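You operate a simulated robot arm through the tools that you are given. There is no shell and no other tool.

You run a simulated robot arm. Do the job below in one go: nothing can be reset, and whatever is moved stays where it is left.

TASK
Switch the bath off, drain it and refill it with 5 strokes of water.
Fine: close the drain before refilling; the lid stays open; leave the dial.

It is judged by the outcome, as a careful person would: the job done as asked, and still so three seconds after it is handed in. It fails if anything else is knocked over, pushed out of place, dropped, spilled or broken. Lids that push on must go on centred and level and be pressed home; caps that screw on are set level and turned clockwise until they are tight.

THE ROBOT
A 6-joint arm with a two-finger parallel gripper, fixed in place. Base frame: the origin is on the floor under the middle of its stand, x ahead of it, y to its left, z up; the work surface is at about z = 866. Readings come in mm, degrees, newtons and seconds.
With the tool pointing down near the work surface it reaches from about 400 to 860 mm from the base axis. Its first joint turns from -115.0 to 115.0 degrees. Payload 4.2 kg.
The tool frame sits at the grasp point between the pads (the TCP): z along the fingers, y along the line on which they close. The tips reach 23 mm beyond it. The gripper opens to 94 mm. The fingers are 38 mm wide and 10 mm thick; the gripper's body (54 by 96 mm) begins 39 mm behind the TCP.
Orientation is told as [roll, pitch, yaw] about the base's x, y, z axes, in that order, counted from this pose: with the fingers straight down and closing along the base's y, the tool's x points along the base's -x, its y along +y and its z along -z.

THE INTERFACE
- The arm moves only by the tool arm_command. Its argument "steps" is one flat list of numbers, 7 for each row, row after row: the turn, a rotation vector about the base's x, y, z in units of 5 degrees (1.0 is 5 degrees), then the shift along the base's x, y, z in units of 25 mm (1.0 is 25 mm), then the finger opening in mm, from 0 to 94. In form: [rx, ry, rz, tx, ty, tz, jaw, rx, ry, rz, tx, ty, tz, jaw, ...]. A call has 1 to 20 rows; each row shifts and turns the commanded pose from where the row before left it. A call with a number of a shift or a turn outside -1 to 1 is refused whole. Rows are played at 5 a second. More than 50 mm and 8.6 degrees between two rows, or a gripper value outside its range, and nothing of the call is played. A pose out of reach is approached as far as the arm can. The call stops where the force on the tool passes 60 N (or 10 N more than at its start, if that is more) or the arm is blocked; 0.2 s more then pass. Each finger travels about 108 mm/s and halts on what it meets, pressing with about 35 N; the grip force reading is that of the motor and also rises with nothing between the fingers. The clock runs only during rows and for 0.2 s after the last one: add rows that do not move to give the fingers time. The reply holds the time, the measured pose of the TCP, the force on the tool along the base axes, the opening and the grip force, in the units named above and with some noise, with the torque about the TCP (base axes, N m) and any sound that the robot's microphone picked up.
- Cameras (640 x 400 px; columns grow to the right, rows downward): "scene" is fixed at [220.1, 498.1, 1462.8]; the picture's right is [-0.72, -0.69, 0.00], its down [-0.51, 0.53, -0.67] and it looks along [0.47, -0.48, -0.74] (base axes); focal length 219 px, centre (320, 200). "wrist" rides on the gripper at [86, 16, -74] in the tool frame; the picture's right is [-0.18, 0.98, 0.00], its down [-0.58, -0.11, -0.81] and it looks along [-0.79, -0.15, 0.59] (tool axes); focal length 243 px, centre (320, 200). There is no depth. A picture from a camera that has moved, and an enlarged one, comes with that camera's place and axes in the base frame and with its lens.
- snapshot(camera): a new picture of that camera. No time passes.
- raise_lower(by): slides the trunk up (or, below 0, down) by that many mm; the arm rides with it, the base frame stays. It gives what a move gives, with no picture.
- close_up(camera, box): a new picture of the part [left, top, right, bottom] of that camera's present view, enlarged. No time passes.
- close_job(): hands the job in; it is judged then, once.

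Nothing tells you positions but the pictures and the camera data. Unless the task says otherwise, let go and move clear before handing in.

The tools are called after ">>>" by a JSON object that holds its "api" and its "payload". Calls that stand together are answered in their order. arm_command: Moves the arm, as the interface text tells. Its arguments: {"type":"object","properties":{"steps":{"type":"array","items":{"type":"number"}}},"required":["steps"]} The other tools are called the same way: raise_lower (by) moves the trunk up or down; snapshot (camera) takes a picture; close_up (camera, box) takes an enlarged picture of a part of a camera's view; close_job () hands the job in.

At the start:

```text
time_s: 0.0
tcp_pos: [449.0, 226.4, 1271.3]
ee_rot: [0.0, 0.0, -0.1]
wrist_force: [-0.2, -0.4, 0.0]
ft_torque: [0.03, 0.0, -0.03]
finger_gap: 93.7
finger_force: 0.1
trunk travel left (down, up): [-875.0, 115.0]
```

scene: 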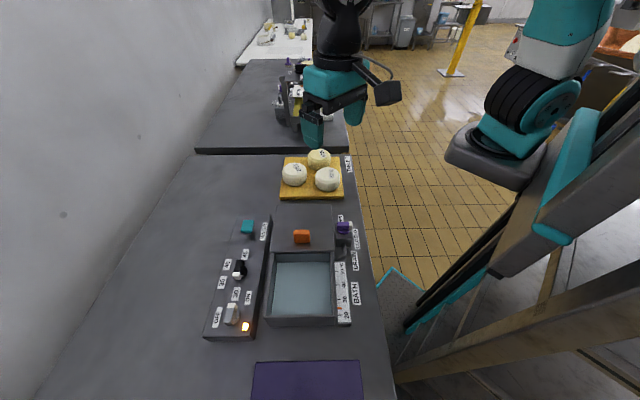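
wrist: 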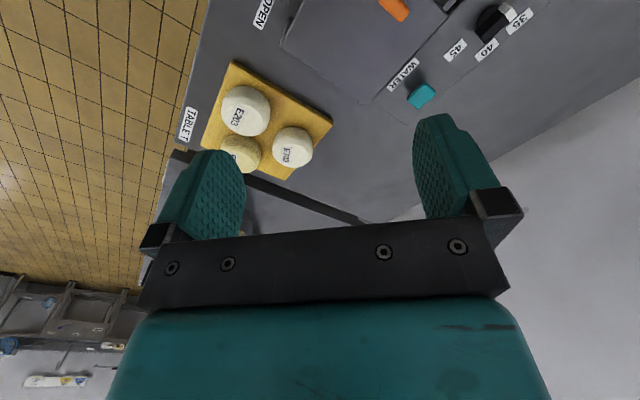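

I see a water bath on the bench with an open lid, a control panel with a rocker/knob, a dial, a teal WATER button, and a purple drain piece. I'll take enlarged pictures first to read everything before moving.

>>> {"api": "close_up", "payload": {"camera": "scene", "box": [190, 200, 380, 350]}}

>>> {"api": "close_up", "payload": {"camera": "scene", "box": [320, 210, 370, 330]}}

>>> {"api": "close_up", "payload": {"camera": "scene", "box": [200, 210, 280, 345]}}

>>> {"api": "close_up", "payload": {"camera": "wrist", "box": [160, 0, 560, 200]}}

```text
2.67 times, centred on (285, 275) of scene
camera zoom: at [220.1, 498.1, 1462.8], right [-0.72, -0.69, 0.0], down [-0.51, 0.53, -0.67], along [0.47, -0.48, -0.74], focal length 584 px, centre (413, 0)
```

zoom: 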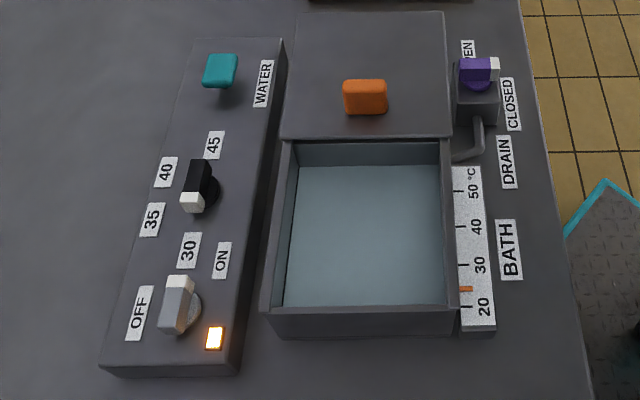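

```text
3.33 times, centred on (345, 270) of scene
camera zoom: at [220.1, 498.1, 1462.8], right [-0.72, -0.69, 0.0], down [-0.51, 0.53, -0.67], along [0.47, -0.48, -0.74], focal length 729 px, centre (237, -33)
```

zoom: 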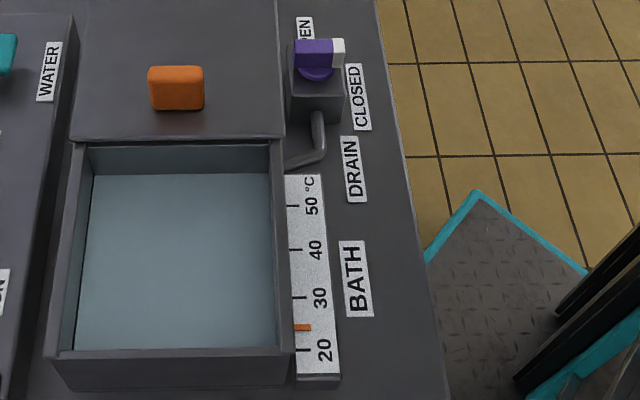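

```text
2.96 times, centred on (240, 278) of scene
camera zoom: at [220.1, 498.1, 1462.8], right [-0.72, -0.69, 0.0], down [-0.51, 0.53, -0.67], along [0.47, -0.48, -0.74], focal length 648 px, centre (557, -30)
```

zoom: 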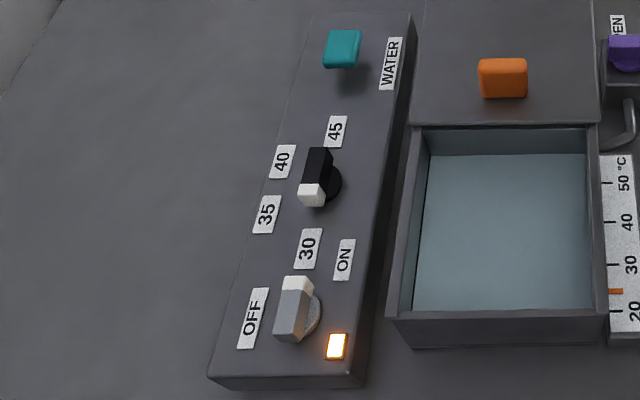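

```text
1.60 times, centred on (360, 100) of wrist
camera zoom: at [362.4, 243.6, 1346.9], right [0.18, 0.98, 0.0], down [0.58, -0.11, 0.81], along [0.79, -0.15, -0.59], focal length 388 px, centre (256, 360)
```

zoom: 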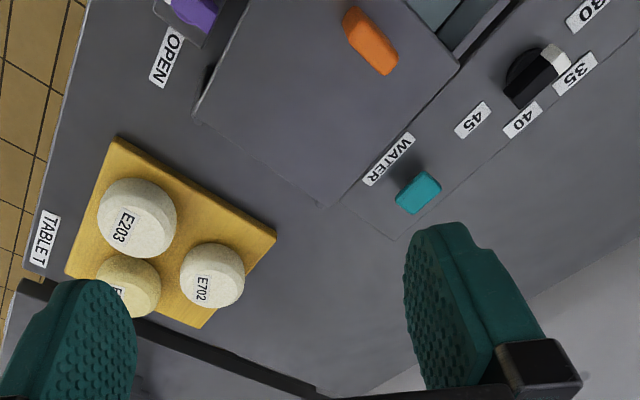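

The power knob (grey, near OFF/ON), dial, teal WATER control and purple drain knob (pointing at CLOSED) are all visible. I'll move the arm high above the panel and turn it so that the wrist camera looks square across the panel.

>>> {"api": "arm_command", "payload": {"steps": [0, 0, 0.94, -0.02, 0.436, -0.364, 94, 0, 0, 0.94, -0.02, 0.436, -0.364, 94, 0, 0, 0.94, -0.02, 0.436, -0.364, 94, 0, 0, 0.94, -0.02, 0.436, -0.364, 94, 0, 0, 0.94, -0.02, 0.436, -0.364, 94, 0, 0, 0.94, -0.02, 0.436, -0.364, 94, 0, 0, 0.94, -0.02, 0.436, -0.364, 94, 0, 0, 0.94, -0.02, 0.436, -0.364, 94, 0, 0, 0.94, -0.02, 0.436, -0.364, 94, 0, 0, 0.94, -0.02, 0.436, -0.364, 94]}}

>>> {"api": "snapshot", "payload": {"camera": "wrist"}}

>>> {"api": "snapshot", "payload": {"camera": "scene"}}

```text
time_s: 2.2
tcp_pos: [443.0, 336.2, 1180.8]
ee_rot: [0.0, 0.0, 47.1]
wrist_force: [-0.2, 0.1, 1.0]
ft_torque: [0.0, -0.02, 0.0]
finger_gap: 94.0
finger_force: 0.0
trunk travel left (down, up): [-875.0, 115.0]
```

```text
taken
camera wrist: at [371.9, 283.9, 1255.7], right [-0.59, 0.8, 0.0], down [0.48, 0.35, 0.81], along [0.65, 0.48, -0.59], focal length 243 px, centre (320, 200)
```

wrist: 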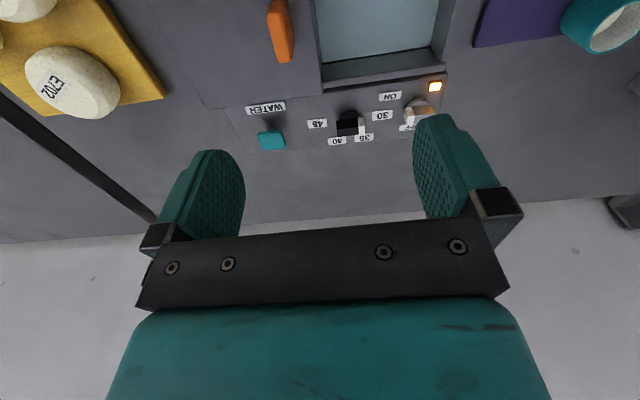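

```text
taken
```

scene: 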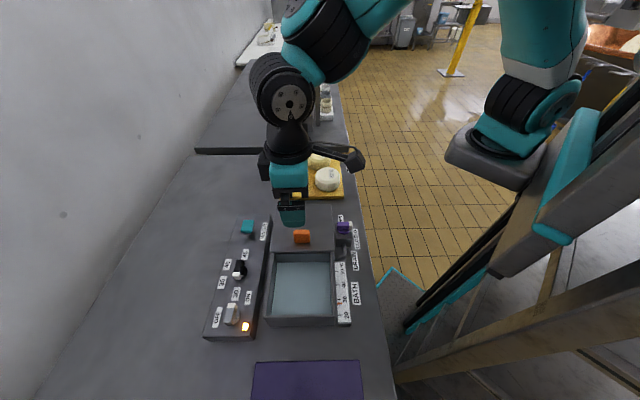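

The wrist camera now sees the panel, with the bath, the drain side and a roll near a purple mat beyond it. I'll enlarge the knob area to read the pointers.

>>> {"api": "close_up", "payload": {"camera": "wrist", "box": [230, 60, 450, 170]}}

>>> {"api": "close_up", "payload": {"camera": "scene", "box": [200, 280, 280, 345]}}

>>> {"api": "close_up", "payload": {"camera": "scene", "box": [320, 205, 370, 265]}}

>>> {"api": "close_up", "payload": {"camera": "scene", "box": [220, 205, 290, 260]}}

```text
2.91 times, centred on (340, 115) of wrist
camera zoom: at [371.9, 283.9, 1255.7], right [-0.59, 0.8, 0.0], down [0.48, 0.35, 0.81], along [0.65, 0.48, -0.59], focal length 706 px, centre (262, 447)
```

zoom: 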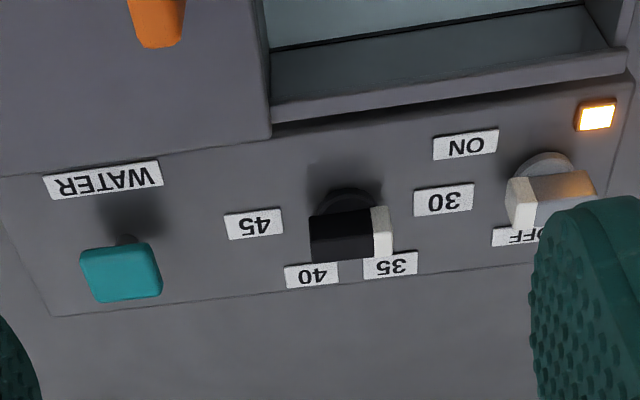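

```text
6.15 times, centred on (240, 312) of scene
camera zoom: at [220.1, 498.1, 1462.8], right [-0.72, -0.69, 0.0], down [-0.51, 0.53, -0.67], along [0.47, -0.48, -0.74], focal length 1346 px, centre (812, -492)
```

zoom: 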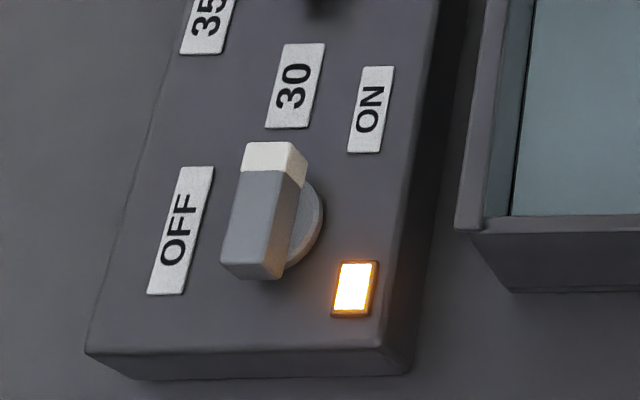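

```text
6.67 times, centred on (345, 235) of scene
camera zoom: at [220.1, 498.1, 1462.8], right [-0.72, -0.69, 0.0], down [-0.51, 0.53, -0.67], along [0.47, -0.48, -0.74], focal length 1459 px, centre (153, -33)
```

zoom: 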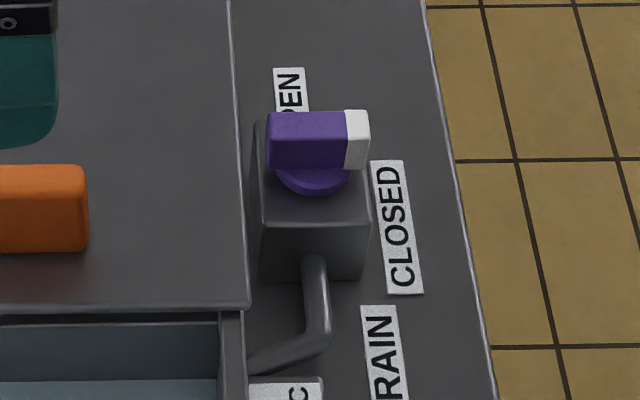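

```text
7.27 times, centred on (255, 232) of scene
camera zoom: at [220.1, 498.1, 1462.8], right [-0.72, -0.69, 0.0], down [-0.51, 0.53, -0.67], along [0.47, -0.48, -0.74], focal length 1591 px, centre (793, -36)
```

zoom: 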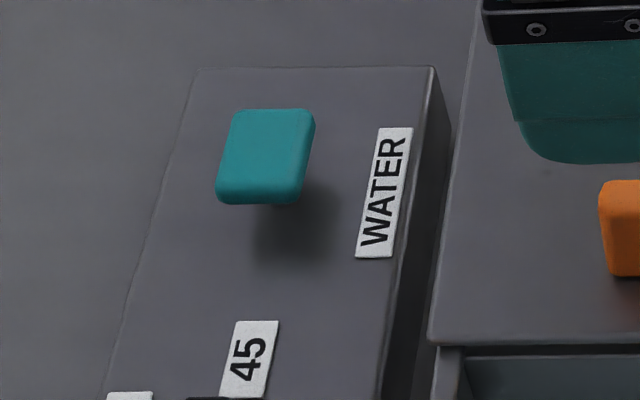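

The OFF label is on the wall side of the power knob and the pointer lies along the panel, so switching off means a turn of about 90° counter-clockwise. The drain also opens by about 90° counter-clockwise. I'll zoom in further to measure the heights and sizes.

>>> {"api": "close_up", "payload": {"camera": "scene", "box": [214, 296, 250, 332]}}

>>> {"api": "close_up", "payload": {"camera": "scene", "box": [324, 210, 360, 246]}}

>>> {"api": "close_up", "payload": {"camera": "wrist", "box": [380, 70, 450, 140]}}

>>> {"api": "close_up", "payload": {"camera": "scene", "box": [230, 212, 270, 244]}}

```text
11.11 times, centred on (232, 314) of scene
camera zoom: at [220.1, 498.1, 1462.8], right [-0.72, -0.69, 0.0], down [-0.51, 0.53, -0.67], along [0.47, -0.48, -0.74], focal length 2431 px, centre (1298, -1067)
```

zoom: 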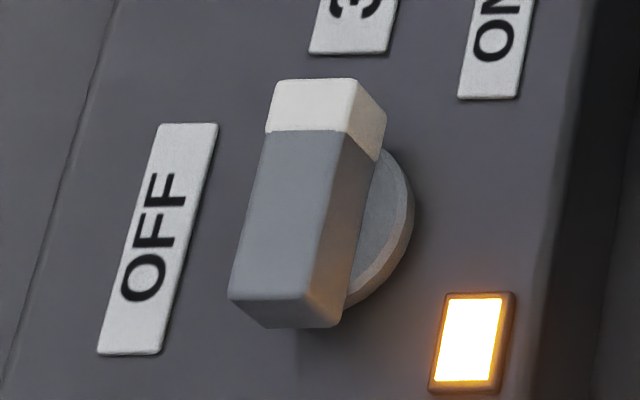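

```text
11.11 times, centred on (342, 228) of scene
camera zoom: at [220.1, 498.1, 1462.8], right [-0.72, -0.69, 0.0], down [-0.51, 0.53, -0.67], along [0.47, -0.48, -0.74], focal length 2431 px, centre (76, -111)
```

zoom: 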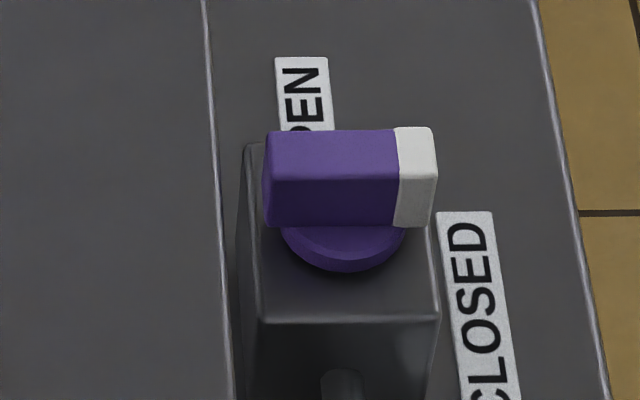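

```text
5.71 times, centred on (415, 105) of wrist
camera zoom: at [371.9, 283.9, 1255.7], right [-0.59, 0.8, 0.0], down [0.48, 0.35, 0.81], along [0.65, 0.48, -0.59], focal length 1386 px, centre (-223, 743)
```

zoom: 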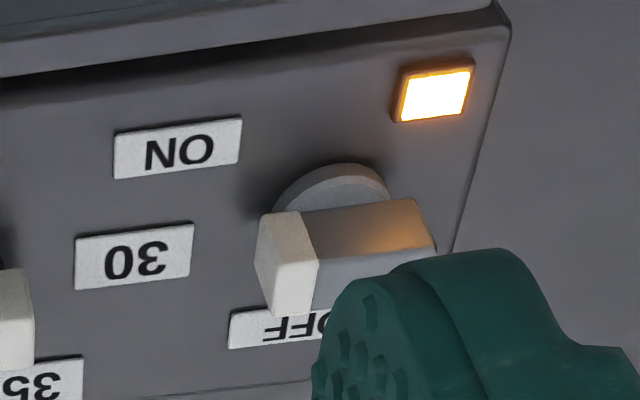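

```text
12.50 times, centred on (250, 228) of scene
camera zoom: at [220.1, 498.1, 1462.8], right [-0.72, -0.69, 0.0], down [-0.51, 0.53, -0.67], along [0.47, -0.48, -0.74], focal length 2735 px, centre (1195, -150)
```

zoom: 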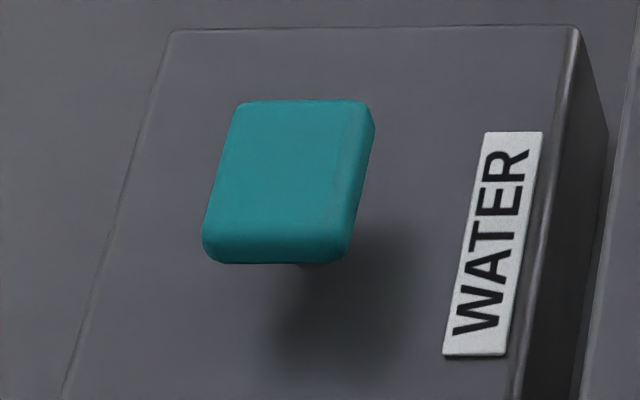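

From the two views the power knob is at about (458, 535), with its handle from z≈923 to 944, about 16 mm thick and lying along the panel. I'll move above it with the fingers set to straddle the handle.

>>> {"api": "arm_command", "payload": {"steps": [0, 0, -0.91, 0.03, 0.398, -0.2, 50, 0, 0, -0.91, 0.03, 0.398, -0.2, 50, 0, 0, -0.91, 0.03, 0.398, -0.2, 50, 0, 0, -0.91, 0.03, 0.398, -0.2, 50, 0, 0, -0.91, 0.03, 0.398, -0.2, 50, 0, 0, -0.91, 0.03, 0.398, -0.2, 50, 0, 0, -0.91, 0.03, 0.398, -0.2, 50, 0, 0, -0.91, 0.03, 0.398, -0.2, 50, 0, 0, -0.91, 0.03, 0.398, -0.2, 50, 0, 0, -0.91, 0.03, 0.398, -0.2, 50, 0, 0, -0.91, 0.03, 0.398, -0.2, 50, 0, 0, -0.91, 0.03, 0.398, -0.2, 50, 0, 0, -0.91, 0.03, 0.398, -0.2, 50, 0, 0, -0.91, 0.03, 0.398, -0.2, 50, 0, 0, -0.91, 0.03, 0.398, -0.2, 50, 0, 0, -0.91, 0.03, 0.398, -0.2, 50, 0, 0, -0.91, 0.03, 0.398, -0.2, 50, 0, 0, -0.91, 0.03, 0.398, -0.2, 50, 0, 0, -0.91, 0.03, 0.398, -0.2, 50, 0, 0, -0.91, 0.03, 0.398, -0.2, 50]}}

>>> {"api": "snapshot", "payload": {"camera": "wrist"}}

>>> {"api": "snapshot", "payload": {"camera": "scene"}}

```text
time_s: 6.4
tcp_pos: [453.0, 524.3, 1081.5]
ee_rot: [-0.1, 0.0, -43.9]
wrist_force: [-0.6, 0.6, 0.1]
ft_torque: [0.02, 0.03, 0.0]
finger_gap: 50.0
finger_force: 0.1
out of reach, approached as far as the arm can: row 19, 20
trunk travel left (down, up): [-875.0, 115.0]
```

```text
taken
camera wrist: at [402.1, 596.7, 1156.5], right [0.82, 0.58, 0.0], down [0.34, -0.48, 0.81], along [0.47, -0.66, -0.59], focal length 243 px, centre (320, 200)
```

wrist: 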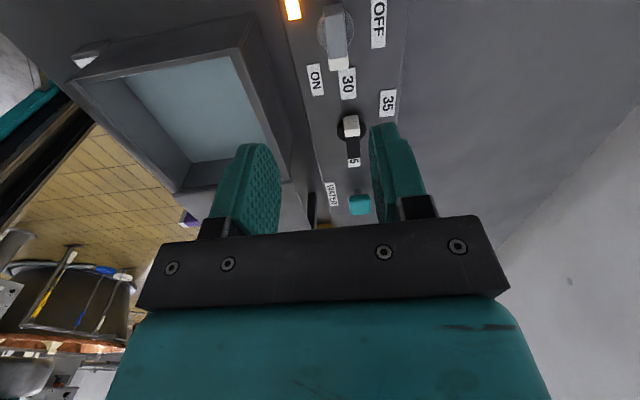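

```text
taken
```

scene: 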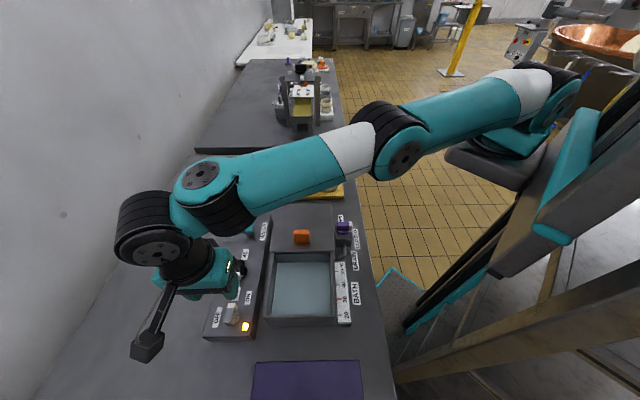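

At this height the reach ran slightly short, and the reach is larger lower down. I'll go down 50 mm and check where the pose settles.

>>> {"api": "arm_command", "payload": {"steps": [0, 0, 0, 0, 0, -0.7, 50, 0, 0, 0, 0, 0, -0.7, 50, 0, 0, 0, 0, 0, -0.7, 50]}}

>>> {"api": "snapshot", "payload": {"camera": "wrist"}}

>>> {"api": "close_up", "payload": {"camera": "scene", "box": [190, 230, 290, 350]}}

```text
time_s: 7.2
tcp_pos: [451.7, 520.9, 1028.9]
ee_rot: [0.0, 0.0, -44.1]
wrist_force: [-0.1, 0.3, 0.5]
ft_torque: [-0.02, 0.04, 0.01]
finger_gap: 50.1
finger_force: 0.0
out of reach, approached as far as the arm can: row 2
trunk travel left (down, up): [-875.0, 115.0]
```

```text
taken
camera wrist: at [400.6, 592.4, 1103.9], right [0.82, 0.58, 0.0], down [0.34, -0.48, 0.81], along [0.47, -0.66, -0.59], focal length 243 px, centre (320, 200)
```

wrist: 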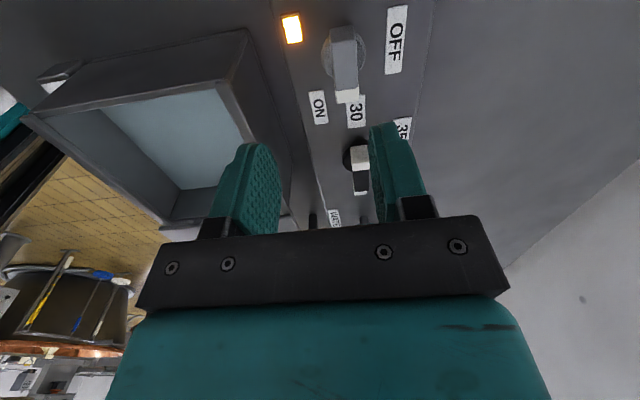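

```text
3.33 times, centred on (240, 290) of scene
camera zoom: at [220.1, 498.1, 1462.8], right [-0.72, -0.69, 0.0], down [-0.51, 0.53, -0.67], along [0.47, -0.48, -0.74], focal length 729 px, centre (587, -100)
```

zoom: 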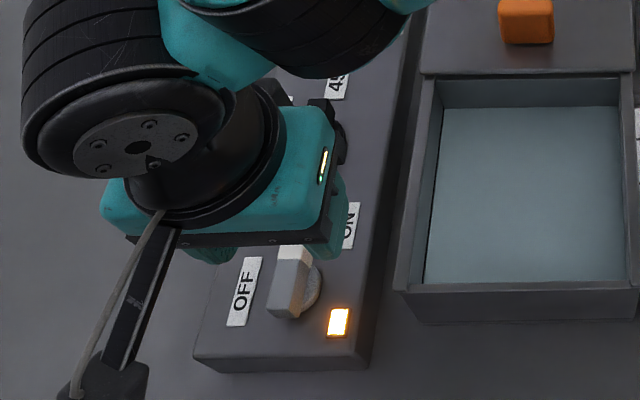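

The measured pose shows the arm sitting right at its reach limit in this posture. I'll probe the limit by pushing outward slightly, staying high above everything.

>>> {"api": "arm_command", "payload": {"steps": [0, 0, 0, 0.26, 0.3, 0, 50, 0, 0, 0, 0.26, 0.3, 0, 50]}}

>>> {"api": "snapshot", "payload": {"camera": "scene"}}

```text
time_s: 7.8
tcp_pos: [451.1, 520.7, 1028.2]
ee_rot: [0.0, 0.0, -43.9]
wrist_force: [-0.4, -0.1, -0.3]
ft_torque: [-0.02, -0.05, 0.01]
finger_gap: 50.1
finger_force: 0.1
out of reach, approached as far as the arm can: row 1, 2
trunk travel left (down, up): [-875.0, 115.0]
```

```text
taken
```

scene: 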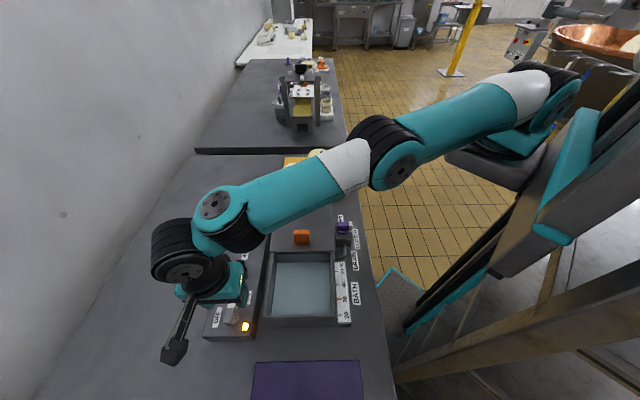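

The limit here is about 690 mm from the base axis and it changes with height. I'll raise the arm and probe outward again to learn where the reach is largest, before choosing a trunk height.

>>> {"api": "arm_command", "payload": {"steps": [0, 0, 0, 0, 0, 1, 50, 0, 0, 0, 0, 0, 1, 50, 0, 0, 0, 0, 0, 1, 50, 0, 0, 0, 0, 0, 1, 50, 0, 0, 0, 0.3, 0.35, 0, 50, 0, 0, 0, 0.3, 0.35, 0, 50]}}

>>> {"api": "snapshot", "payload": {"camera": "scene"}}

```text
time_s: 9.2
tcp_pos: [456.2, 521.3, 1128.0]
ee_rot: [0.1, -0.1, -43.9]
wrist_force: [0.1, 0.6, 0.9]
ft_torque: [-0.01, -0.02, 0.0]
finger_gap: 50.1
finger_force: 0.1
out of reach, approached as far as the arm can: row 5, 6
trunk travel left (down, up): [-875.0, 115.0]
```

```text
taken
```

scene: 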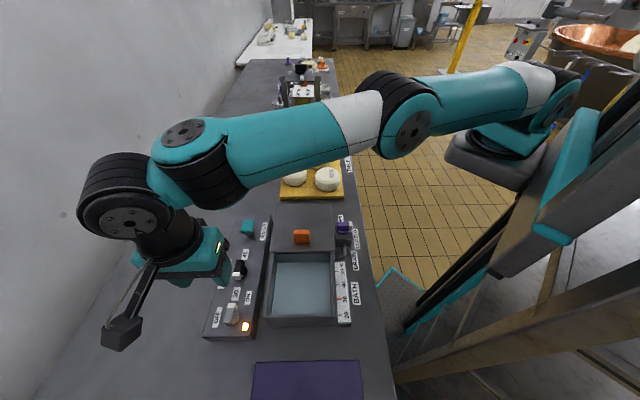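

The limit stays near 693 mm at every height, about 12 mm short of the power knob with the tool exactly vertical. I'll try leaning the fingers outward by about 5°, which should give the missing reach, still high in the air.

>>> {"api": "arm_command", "payload": {"steps": [0.91, -0.42, 0, 0, 0, 0, 50, 0, 0, 0, 0.076, 0.564, 0, 50, 0, 0, 0, 0, 0, 0, 50]}}

```text
time_s: 10.0
tcp_pos: [456.6, 537.0, 1129.9]
ee_rot: [4.8, 1.7, -43.9]
wrist_force: [0.6, 0.1, -0.6]
ft_torque: [-0.02, 0.01, 0.02]
finger_gap: 50.3
finger_force: 0.2
trunk travel left (down, up): [-875.0, 115.0]
```

The tilted pose reaches the knob position cleanly. I'll lower the trunk by 100 mm, which keeps this posture, and look again to check the alignment.

>>> {"api": "raise_lower", "payload": {"by": -100}}

>>> {"api": "snapshot", "payload": {"camera": "wrist"}}

>>> {"api": "snapshot", "payload": {"camera": "scene"}}

```text
time_s: 11.3
tcp_pos: [457.9, 536.2, 1029.8]
ee_rot: [4.6, 1.6, -43.9]
wrist_force: [-0.3, -0.6, 0.7]
ft_torque: [0.0, -0.02, -0.01]
finger_gap: 49.8
finger_force: 0.1
trunk travel left (down, up): [-775.0, 215.0]
```

```text
taken
camera wrist: at [405.0, 602.4, 1107.9], right [0.81, 0.58, 0.08], down [0.31, -0.55, 0.78], along [0.49, -0.61, -0.62], focal length 243 px, centre (320, 200)
```

wrist: 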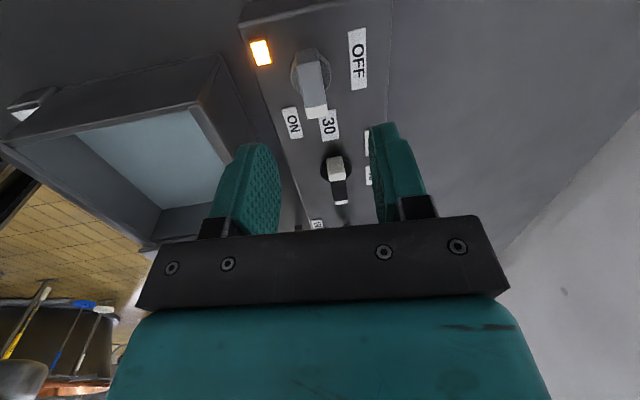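

```text
taken
```

scene: 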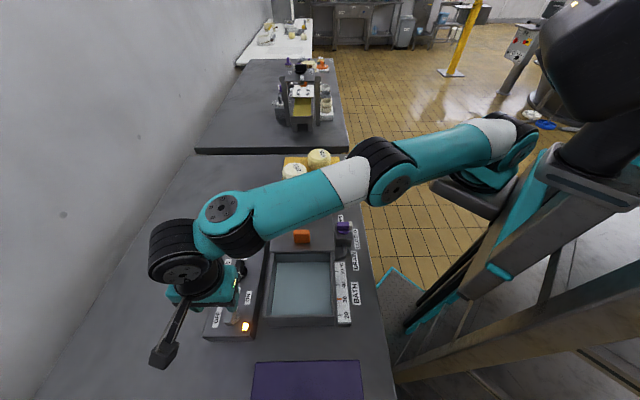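

The handle appears right where I expected below the fingers. I'll zoom in to measure the offset precisely before the final descent.

>>> {"api": "close_up", "payload": {"camera": "wrist", "box": [240, 25, 380, 130]}}

>>> {"api": "close_up", "payload": {"camera": "scene", "box": [200, 260, 270, 345]}}

```text
3.81 times, centred on (310, 78) of wrist
camera zoom: at [405.0, 602.4, 1107.9], right [0.81, 0.58, 0.08], down [0.31, -0.55, 0.78], along [0.49, -0.61, -0.62], focal length 924 px, centre (358, 667)
```

zoom: 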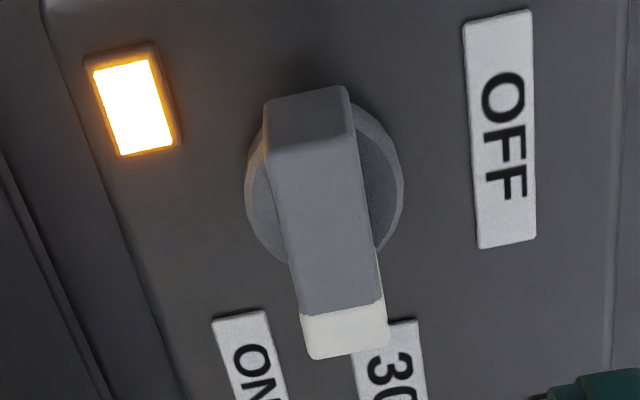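

```text
4.71 times, centred on (235, 302) of scene
camera zoom: at [220.1, 498.1, 1462.8], right [-0.72, -0.69, 0.0], down [-0.51, 0.53, -0.67], along [0.47, -0.48, -0.74], focal length 1030 px, centre (720, -282)
```

zoom: 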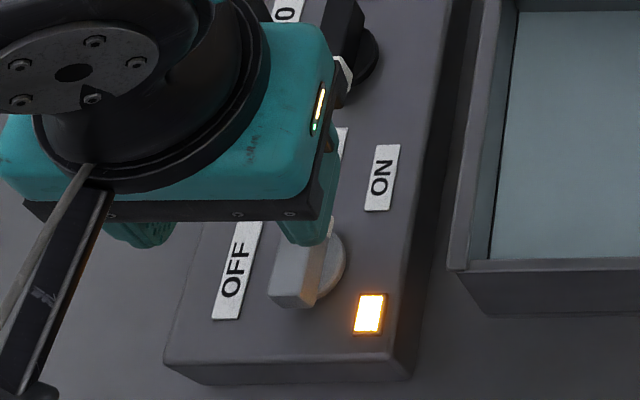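

The handle centre is within 2 mm of the tool axis. I'll trim the yaw and position, set the fingers 28 mm apart, and bring the trunk down so that the tips sit just above the handle.

>>> {"api": "arm_command", "payload": {"steps": [0, 0, -0.36, 0.02, -0.05, 0, 28, 0, 0, 0, 0, 0, 0, 28]}}

>>> {"api": "raise_lower", "payload": {"by": -53}}

>>> {"api": "snapshot", "payload": {"camera": "wrist"}}

>>> {"api": "close_up", "payload": {"camera": "scene", "box": [190, 260, 280, 350]}}

```text
time_s: 11.9
tcp_pos: [458.6, 535.7, 1028.5]
ee_rot: [4.7, 1.6, -45.8]
wrist_force: [-0.4, 0.7, 0.3]
ft_torque: [-0.01, 0.01, -0.05]
finger_gap: 28.2
finger_force: 0.1
trunk travel left (down, up): [-775.0, 215.0]
```

```text
time_s: 12.9
tcp_pos: [460.0, 535.3, 977.0]
ee_rot: [4.6, 1.6, -45.7]
wrist_force: [1.1, 0.6, -0.7]
ft_torque: [0.02, -0.02, 0.01]
finger_gap: 28.2
finger_force: 0.1
trunk travel left (down, up): [-722.0, 268.0]
```

```text
taken
camera wrist: at [407.5, 602.5, 1055.2], right [0.83, 0.55, 0.08], down [0.3, -0.55, 0.78], along [0.47, -0.62, -0.62], focal length 243 px, centre (320, 200)
```

wrist: 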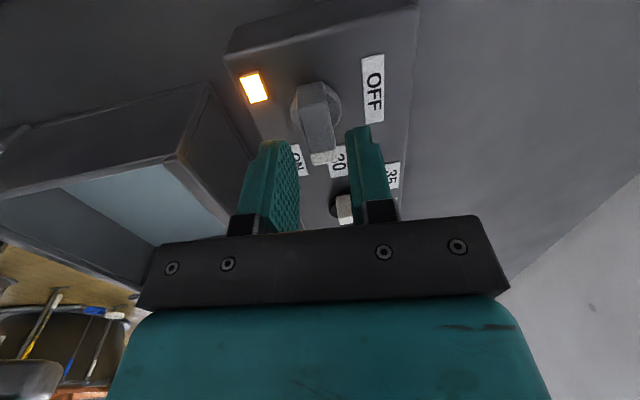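

```text
4.44 times, centred on (235, 305) of scene
camera zoom: at [220.1, 498.1, 1462.8], right [-0.72, -0.69, 0.0], down [-0.51, 0.53, -0.67], along [0.47, -0.48, -0.74], focal length 972 px, centre (698, -267)
```

zoom: 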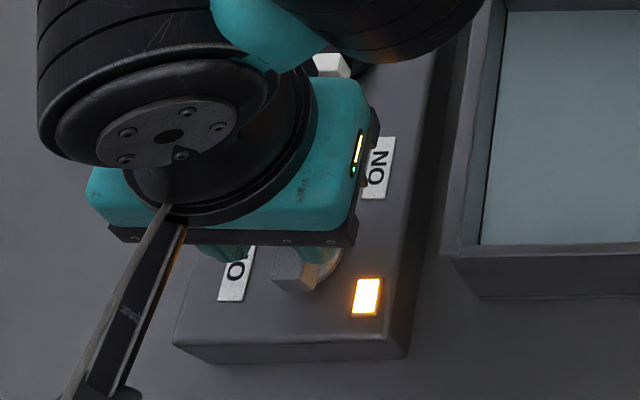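

The handle now sits between the two fingertips in the picture. I'll zoom to confirm the sideways clearance.

>>> {"api": "close_up", "payload": {"camera": "wrist", "box": [230, 70, 410, 190]}}

```text
3.33 times, centred on (320, 130) of wrist
camera zoom: at [407.5, 602.5, 1055.2], right [0.83, 0.55, 0.08], down [0.3, -0.55, 0.78], along [0.47, -0.62, -0.62], focal length 809 px, centre (320, 433)
```

zoom: 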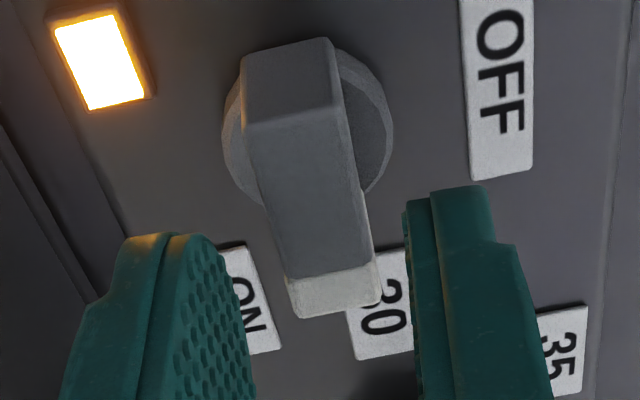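

Two independent readings agree: the handle centre is at (460.2, 538.0) and the pads are aligned with it to within a degree. I'll shift about 1 mm and go down so that the fingers straddle the handle.

>>> {"api": "arm_command", "payload": {"steps": [0, 0, 0, 0.03, 0.045, -0.3, 28, 0, 0, 0, 0, 0, -0.37, 28, 0, 0, 0, 0, 0, -0.36, 28, 0, 0, 0, 0, 0, 0, 28]}}

>>> {"api": "snapshot", "payload": {"camera": "wrist"}}

>>> {"api": "close_up", "payload": {"camera": "wrist", "box": [230, 70, 410, 190]}}

```text
time_s: 13.9
tcp_pos: [459.6, 536.7, 951.7]
ee_rot: [4.7, 1.6, -45.6]
wrist_force: [0.8, -0.2, -0.1]
ft_torque: [0.02, 0.0, 0.02]
finger_gap: 27.8
finger_force: 0.1
trunk travel left (down, up): [-722.0, 268.0]
```

```text
taken
camera wrist: at [408.7, 603.3, 1029.8], right [0.83, 0.55, 0.08], down [0.3, -0.55, 0.78], along [0.47, -0.62, -0.62], focal length 243 px, centre (320, 200)
```

wrist: 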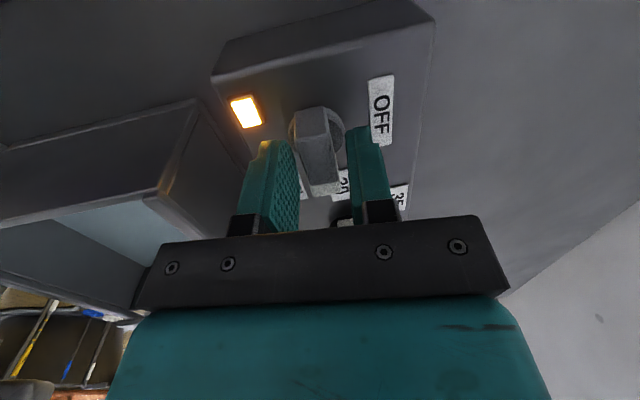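

```text
3.33 times, centred on (320, 130) of wrist
camera zoom: at [408.7, 603.3, 1029.8], right [0.83, 0.55, 0.08], down [0.3, -0.55, 0.78], along [0.47, -0.62, -0.62], focal length 809 px, centre (320, 433)
```

zoom: 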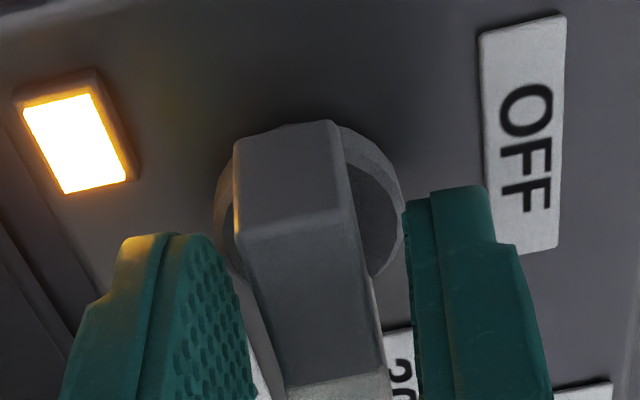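

The fingers straddle the handle with clearance on both sides and the arm feels no contact. I'll narrow the gap to 19 mm and start turning counter-clockwise about the tool axis, first 45°.

>>> {"api": "arm_command", "payload": {"steps": [0, 0, 0, 0, 0, 0, 19, 0, 0, 0, 0, 0, 0, 19, -0.0387, -0.0772, 0.9963, 0, 0, 0, 19, -0.0387, -0.0772, 0.9963, 0, 0, 0, 19, -0.0387, -0.0772, 0.9963, 0, 0, 0, 19, -0.0387, -0.0772, 0.9963, 0, 0, 0, 19, -0.0387, -0.0772, 0.9963, 0, 0, 0, 19, -0.0387, -0.0772, 0.9963, 0, 0, 0, 19, -0.0387, -0.0772, 0.9963, 0, 0, 0, 19, -0.0387, -0.0772, 0.9963, 0, 0, 0, 19, -0.0387, -0.0772, 0.9963, 0, 0, 0, 19]}}

>>> {"api": "snapshot", "payload": {"camera": "wrist"}}

>>> {"api": "close_up", "payload": {"camera": "scene", "box": [190, 260, 280, 350]}}

```text
time_s: 16.3
tcp_pos: [460.5, 535.7, 950.9]
ee_rot: [4.6, -2.2, -0.9]
wrist_force: [0.6, 1.8, 1.3]
ft_torque: [0.0, 0.02, -0.04]
finger_gap: 19.7
finger_force: 0.5
trunk travel left (down, up): [-722.0, 268.0]
```

```text
taken
camera wrist: at [370.5, 547.5, 1023.2], right [0.19, 0.98, 0.09], down [0.55, -0.18, 0.82], along [0.81, -0.11, -0.57], focal length 243 px, centre (320, 200)
```

wrist: 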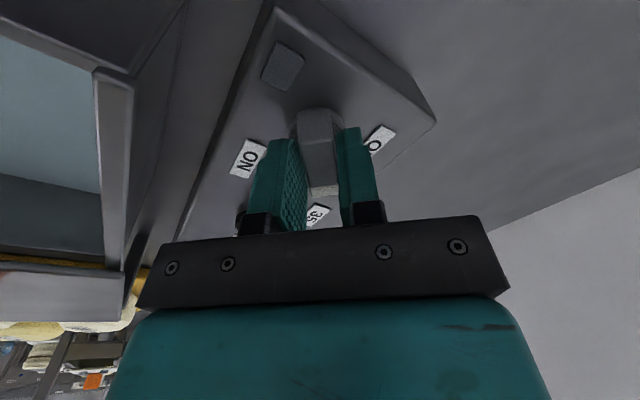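

```text
4.44 times, centred on (235, 305) of scene
camera zoom: at [220.1, 498.1, 1462.8], right [-0.72, -0.69, 0.0], down [-0.51, 0.53, -0.67], along [0.47, -0.48, -0.74], focal length 972 px, centre (698, -267)
```

zoom: 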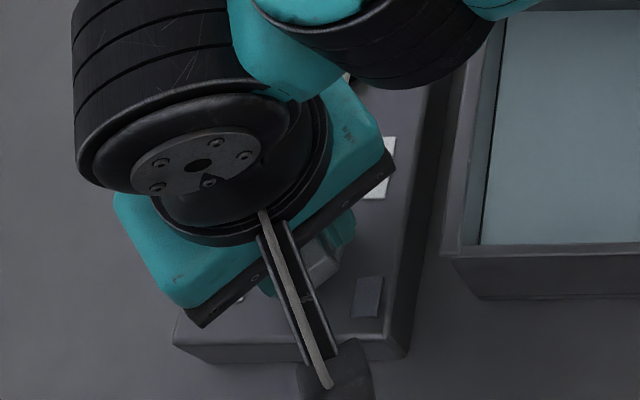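

The lamp has gone out and the knob follows with almost no force. I'll continue the turn so the pointer is fully on OFF.

>>> {"api": "arm_command", "payload": {"steps": [-0.0387, -0.0772, 0.9963, 0, 0, 0, 19, -0.0387, -0.0772, 0.9963, 0, 0, 0, 19, -0.0387, -0.0772, 0.9963, 0, 0, 0, 19, -0.0387, -0.0772, 0.9963, 0, 0, 0, 19, -0.0387, -0.0772, 0.9963, 0, 0, 0, 19, -0.0387, -0.0772, 0.9963, 0, 0, 0, 19, -0.0387, -0.0772, 0.9963, 0, 0, 0, 19, -0.0387, -0.0772, 0.9963, 0, 0, 0, 19, -0.0387, -0.0772, 0.9963, 0, 0, 0, 19]}}

>>> {"api": "snapshot", "payload": {"camera": "wrist"}}

>>> {"api": "close_up", "payload": {"camera": "scene", "box": [190, 260, 280, 350]}}

```text
time_s: 18.3
tcp_pos: [459.5, 536.1, 951.0]
ee_rot: [1.7, -4.7, 44.2]
wrist_force: [0.5, -0.4, -0.2]
ft_torque: [0.0, 0.0, -0.01]
finger_gap: 19.1
finger_force: 0.1
trunk travel left (down, up): [-722.0, 268.0]
```

```text
taken
camera wrist: at [384.4, 481.4, 1018.5], right [-0.56, 0.83, 0.04], down [0.46, 0.26, 0.85], along [0.69, 0.49, -0.53], focal length 243 px, centre (320, 200)
```

wrist: 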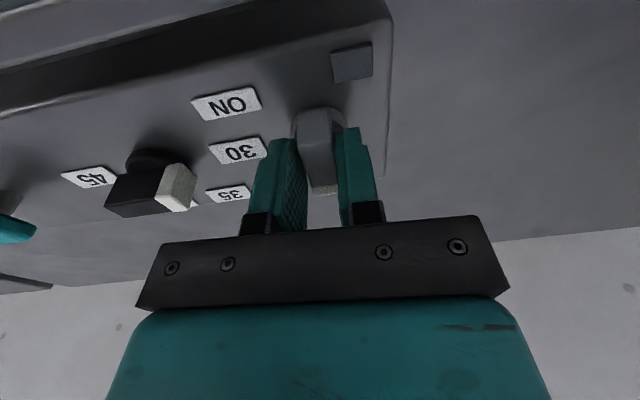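

```text
4.44 times, centred on (235, 305) of scene
camera zoom: at [220.1, 498.1, 1462.8], right [-0.72, -0.69, 0.0], down [-0.51, 0.53, -0.67], along [0.47, -0.48, -0.74], focal length 972 px, centre (698, -267)
```

zoom: 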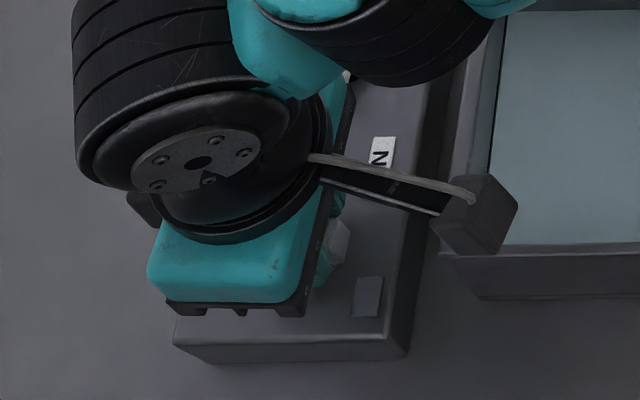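

The force has dropped to zero and the lamp is dark. I'll open slightly, rise straight up and check the pointer.

>>> {"api": "arm_command", "payload": {"steps": [0, 0, 0, 0, 0, 0, 26, 0, 0, 0, 0, 0, 0, 26, 0, 0, 0, 0, 0, 0.4, 26, 0, 0, 0, 0, 0, 0.6, 26]}}

>>> {"api": "raise_lower", "payload": {"by": 130}}

>>> {"api": "snapshot", "payload": {"camera": "wrist"}}

>>> {"api": "snapshot", "payload": {"camera": "scene"}}

```text
time_s: 19.3
tcp_pos: [460.4, 535.8, 974.6]
ee_rot: [1.7, -4.7, 44.1]
wrist_force: [0.1, -0.1, 0.1]
ft_torque: [0.02, 0.0, 0.01]
finger_gap: 26.0
finger_force: 0.0
trunk travel left (down, up): [-722.0, 268.0]
```

```text
time_s: 20.9
tcp_pos: [460.1, 536.8, 1105.8]
ee_rot: [1.6, -4.7, 44.0]
wrist_force: [0.0, -0.4, 0.8]
ft_torque: [0.0, 0.0, 0.0]
finger_gap: 25.8
finger_force: 0.2
trunk travel left (down, up): [-852.0, 138.0]
```

```text
taken
camera wrist: at [384.2, 481.8, 1173.3], right [-0.55, 0.83, 0.04], down [0.46, 0.26, 0.85], along [0.69, 0.49, -0.53], focal length 243 px, centre (320, 200)
```

wrist: 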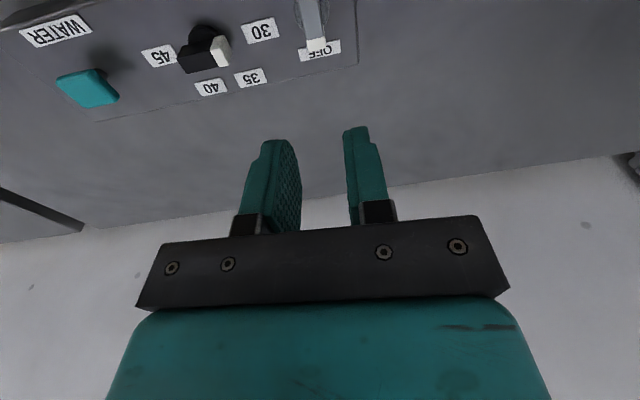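

```text
taken
```

scene: 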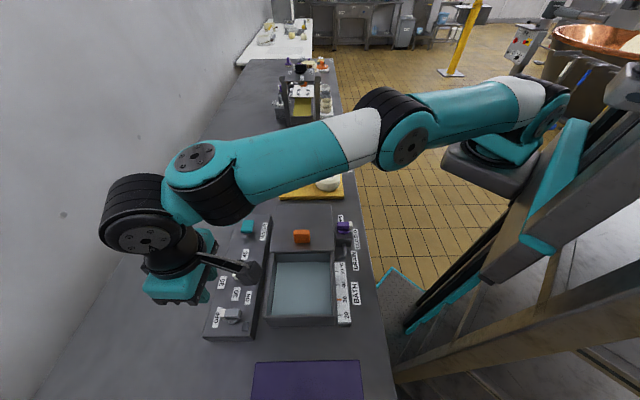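

The power knob now points at OFF with the lamp out, and the dial is untouched. Next I'll bring the tool back to vertical and move to a viewpoint for the drain knob.

>>> {"api": "arm_command", "payload": {"steps": [-0.898, 0.438, 0, -0.154, -0.9, 0.2, 60, 0, 0, -0.937, -0.154, -0.468, 0.04, 60, 0, 0, -0.937, -0.154, -0.468, 0.04, 60, 0, 0, -0.937, -0.154, -0.468, 0.04, 60, 0, 0, -0.937, -0.154, -0.468, 0.04, 60, 0, 0, -0.937, -0.154, -0.468, 0.04, 60, 0, 0, -0.937, -0.154, -0.468, 0.04, 60, 0, 0, -0.937, -0.154, -0.468, 0.04, 60, 0, 0, -0.937, -0.154, -0.468, 0.04, 60, 0, 0, -0.937, -0.154, -0.468, 0.04, 60, 0, 0, -0.937, -0.154, -0.468, 0.04, 60, 0, 0, -0.937, -0.154, -0.468, 0.04, 60, 0, 0, -0.937, -0.154, -0.468, 0.04, 60, 0, 0, -0.937, -0.154, -0.468, 0.04, 60, 0, 0, -0.937, -0.154, -0.468, 0.04, 60, 0, 0, -0.937, -0.154, -0.468, 0.04, 60, 0, 0, -0.937, -0.154, -0.468, 0.04, 60, 0, 0, -0.937, -0.154, -0.468, 0.04, 60, 0, 0, -0.937, -0.154, -0.468, 0.04, 60, 0, 0, -0.937, -0.154, -0.468, 0.04, 60]}}

>>> {"api": "snapshot", "payload": {"camera": "wrist"}}

>>> {"api": "snapshot", "payload": {"camera": "scene"}}

```text
time_s: 25.1
tcp_pos: [382.8, 291.0, 1130.1]
ee_rot: [0.1, 0.0, -45.0]
wrist_force: [0.2, -0.3, -0.5]
ft_torque: [0.01, -0.01, -0.01]
finger_gap: 59.9
finger_force: 0.1
trunk travel left (down, up): [-852.0, 138.0]
```

```text
taken
camera wrist: at [332.7, 364.7, 1204.7], right [0.83, 0.56, 0.0], down [0.33, -0.49, 0.81], along [0.46, -0.67, -0.59], focal length 243 px, centre (320, 200)
```

wrist: 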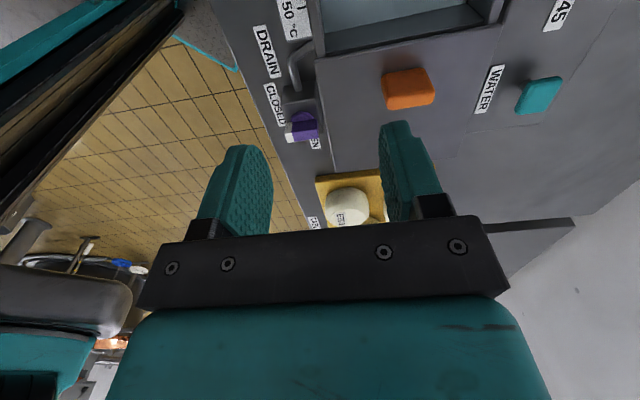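

```text
taken
```

scene: 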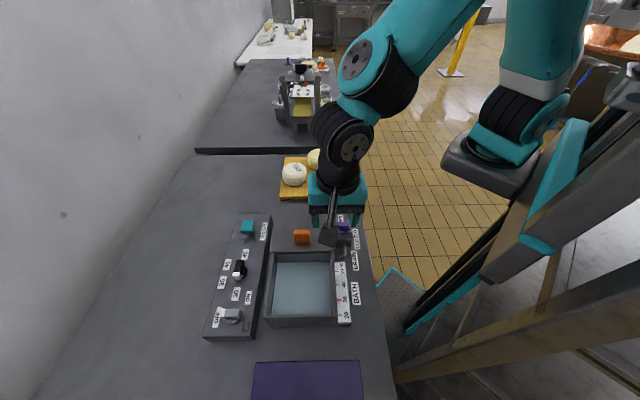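

>>> {"api": "close_up", "payload": {"camera": "wrist", "box": [250, 60, 350, 160]}}

>>> {"api": "close_up", "payload": {"camera": "wrist", "box": [460, 40, 600, 140]}}

>>> {"api": "close_up", "payload": {"camera": "scene", "box": [200, 290, 260, 345]}}

```text
4.00 times, centred on (300, 110) of wrist
camera zoom: at [332.7, 364.7, 1204.7], right [0.83, 0.56, 0.0], down [0.33, -0.49, 0.81], along [0.46, -0.67, -0.59], focal length 970 px, centre (400, 560)
```

zoom: 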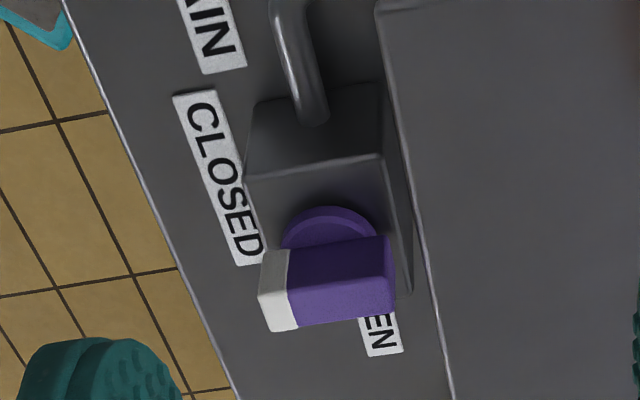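

```text
4.00 times, centred on (530, 90) of wrist
camera zoom: at [332.7, 364.7, 1204.7], right [0.83, 0.56, 0.0], down [0.33, -0.49, 0.81], along [0.46, -0.67, -0.59], focal length 970 px, centre (-520, 640)
```

zoom: 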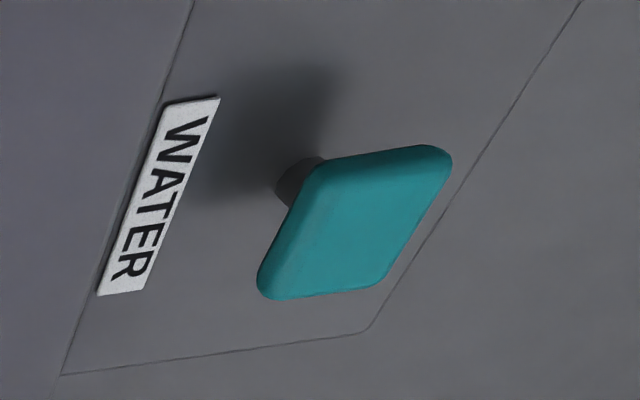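

```text
7.27 times, centred on (230, 318) of scene
camera zoom: at [220.1, 498.1, 1462.8], right [-0.72, -0.69, 0.0], down [-0.51, 0.53, -0.67], along [0.47, -0.48, -0.74], focal length 1591 px, centre (974, -654)
```

zoom: 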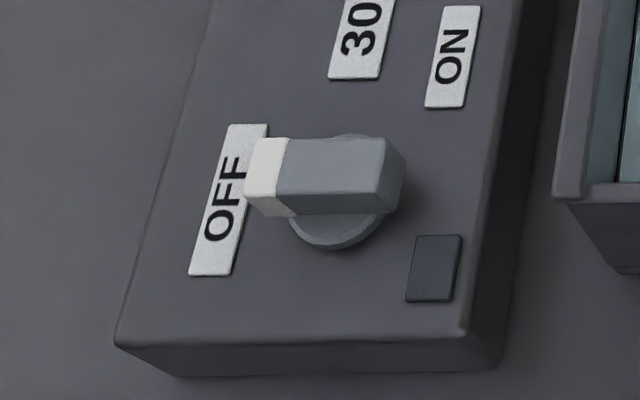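

The power knob is confirmed at OFF. I take the drain handle to be centred near (434, 171), its top at z≈936, with the lid edge about 35 mm away from it. I'll move above it with the fingers aligned.

>>> {"api": "arm_command", "payload": {"steps": [0, 0, 0.9, 0.1034, -0.2396, -0.18, 28, 0, 0, 0.9, 0.1034, -0.2396, -0.18, 28, 0, 0, 0.9, 0.1034, -0.2396, -0.18, 28, 0, 0, 0.9, 0.1034, -0.2396, -0.18, 28, 0, 0, 0.9, 0.1034, -0.2396, -0.18, 28, 0, 0, 0.9, 0.1034, -0.2396, -0.18, 28, 0, 0, 0.9, 0.1034, -0.2396, -0.18, 28, 0, 0, 0.9, 0.1034, -0.2396, -0.18, 28, 0, 0, 0.9, 0.1034, -0.2396, -0.18, 28, 0, 0, 0.9, 0.1034, -0.2396, -0.18, 28, 0, 0, 0.9, 0.1034, -0.2396, -0.18, 28, 0, 0, 0.9, 0.1034, -0.2396, -0.18, 28, 0, 0, 0.9, 0.1034, -0.2396, -0.18, 28, 0, 0, 0.9, 0.1034, -0.2396, -0.18, 28, 0, 0, 0.9, 0.1034, -0.2396, -0.18, 28, 0, 0, 0.9, 0.1034, -0.2396, -0.18, 28, 0, 0, 0.9, 0.1034, -0.2396, -0.18, 28, 0, 0, 0.9, 0.1034, -0.2396, -0.18, 28, 0, 0, 0.9, 0.1034, -0.2396, -0.18, 28, 0, 0, 0.9, 0.1034, -0.2396, -0.18, 28]}}

>>> {"api": "snapshot", "payload": {"camera": "wrist"}}

>>> {"api": "snapshot", "payload": {"camera": "scene"}}

```text
time_s: 29.2
tcp_pos: [434.6, 171.2, 1040.8]
ee_rot: [0.1, 0.0, 45.2]
wrist_force: [0.2, 0.4, 0.2]
ft_torque: [0.0, -0.02, 0.0]
finger_gap: 27.9
finger_force: 0.1
trunk travel left (down, up): [-852.0, 138.0]
```

```text
taken
camera wrist: at [362.1, 121.1, 1115.1], right [-0.57, 0.82, 0.0], down [0.49, 0.33, 0.81], along [0.66, 0.46, -0.59], focal length 243 px, centre (320, 200)
```

wrist: 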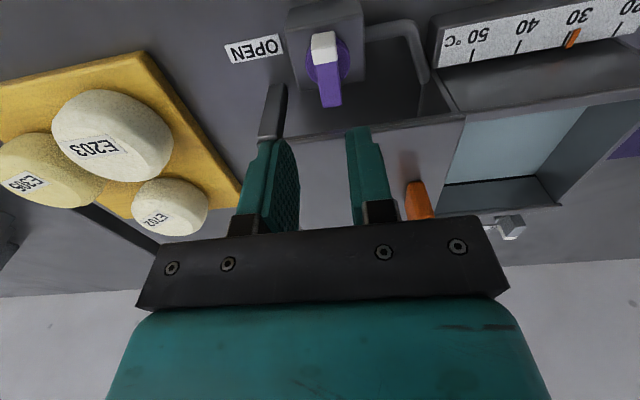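

```text
taken
```

scene: 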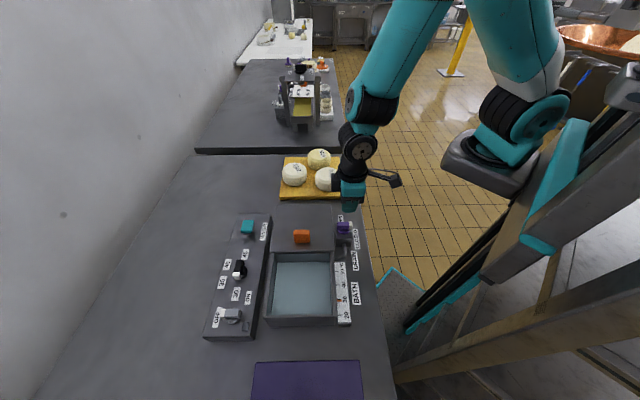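

The drain handle is visible just beyond the fingers. I'll zoom in to measure it and to check the dark object near the lid's corner.

>>> {"api": "close_up", "payload": {"camera": "wrist", "box": [220, 0, 440, 140]}}

>>> {"api": "close_up", "payload": {"camera": "wrist", "box": [280, 20, 370, 120]}}

```text
2.86 times, centred on (330, 70) of wrist
camera zoom: at [362.1, 121.1, 1115.1], right [-0.57, 0.82, 0.0], down [0.49, 0.33, 0.81], along [0.66, 0.46, -0.59], focal length 693 px, centre (291, 571)
```

zoom: 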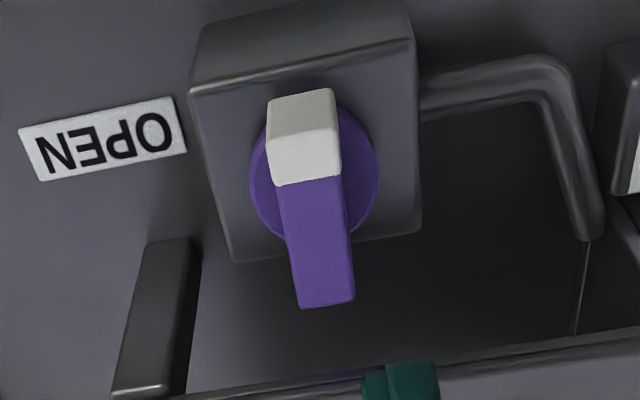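

```text
4.00 times, centred on (325, 70) of wrist
camera zoom: at [362.1, 121.1, 1115.1], right [-0.57, 0.82, 0.0], down [0.49, 0.33, 0.81], along [0.66, 0.46, -0.59], focal length 970 px, centre (300, 720)
```

zoom: 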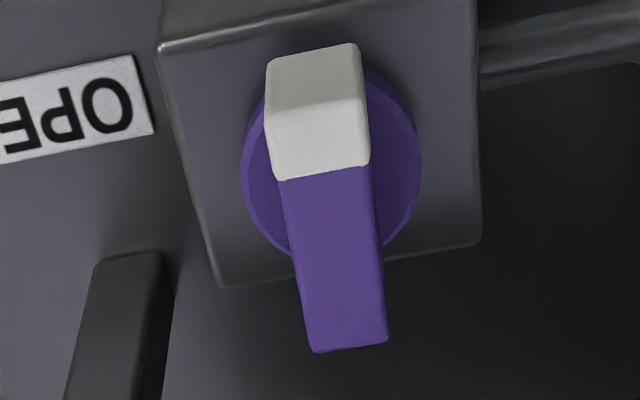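

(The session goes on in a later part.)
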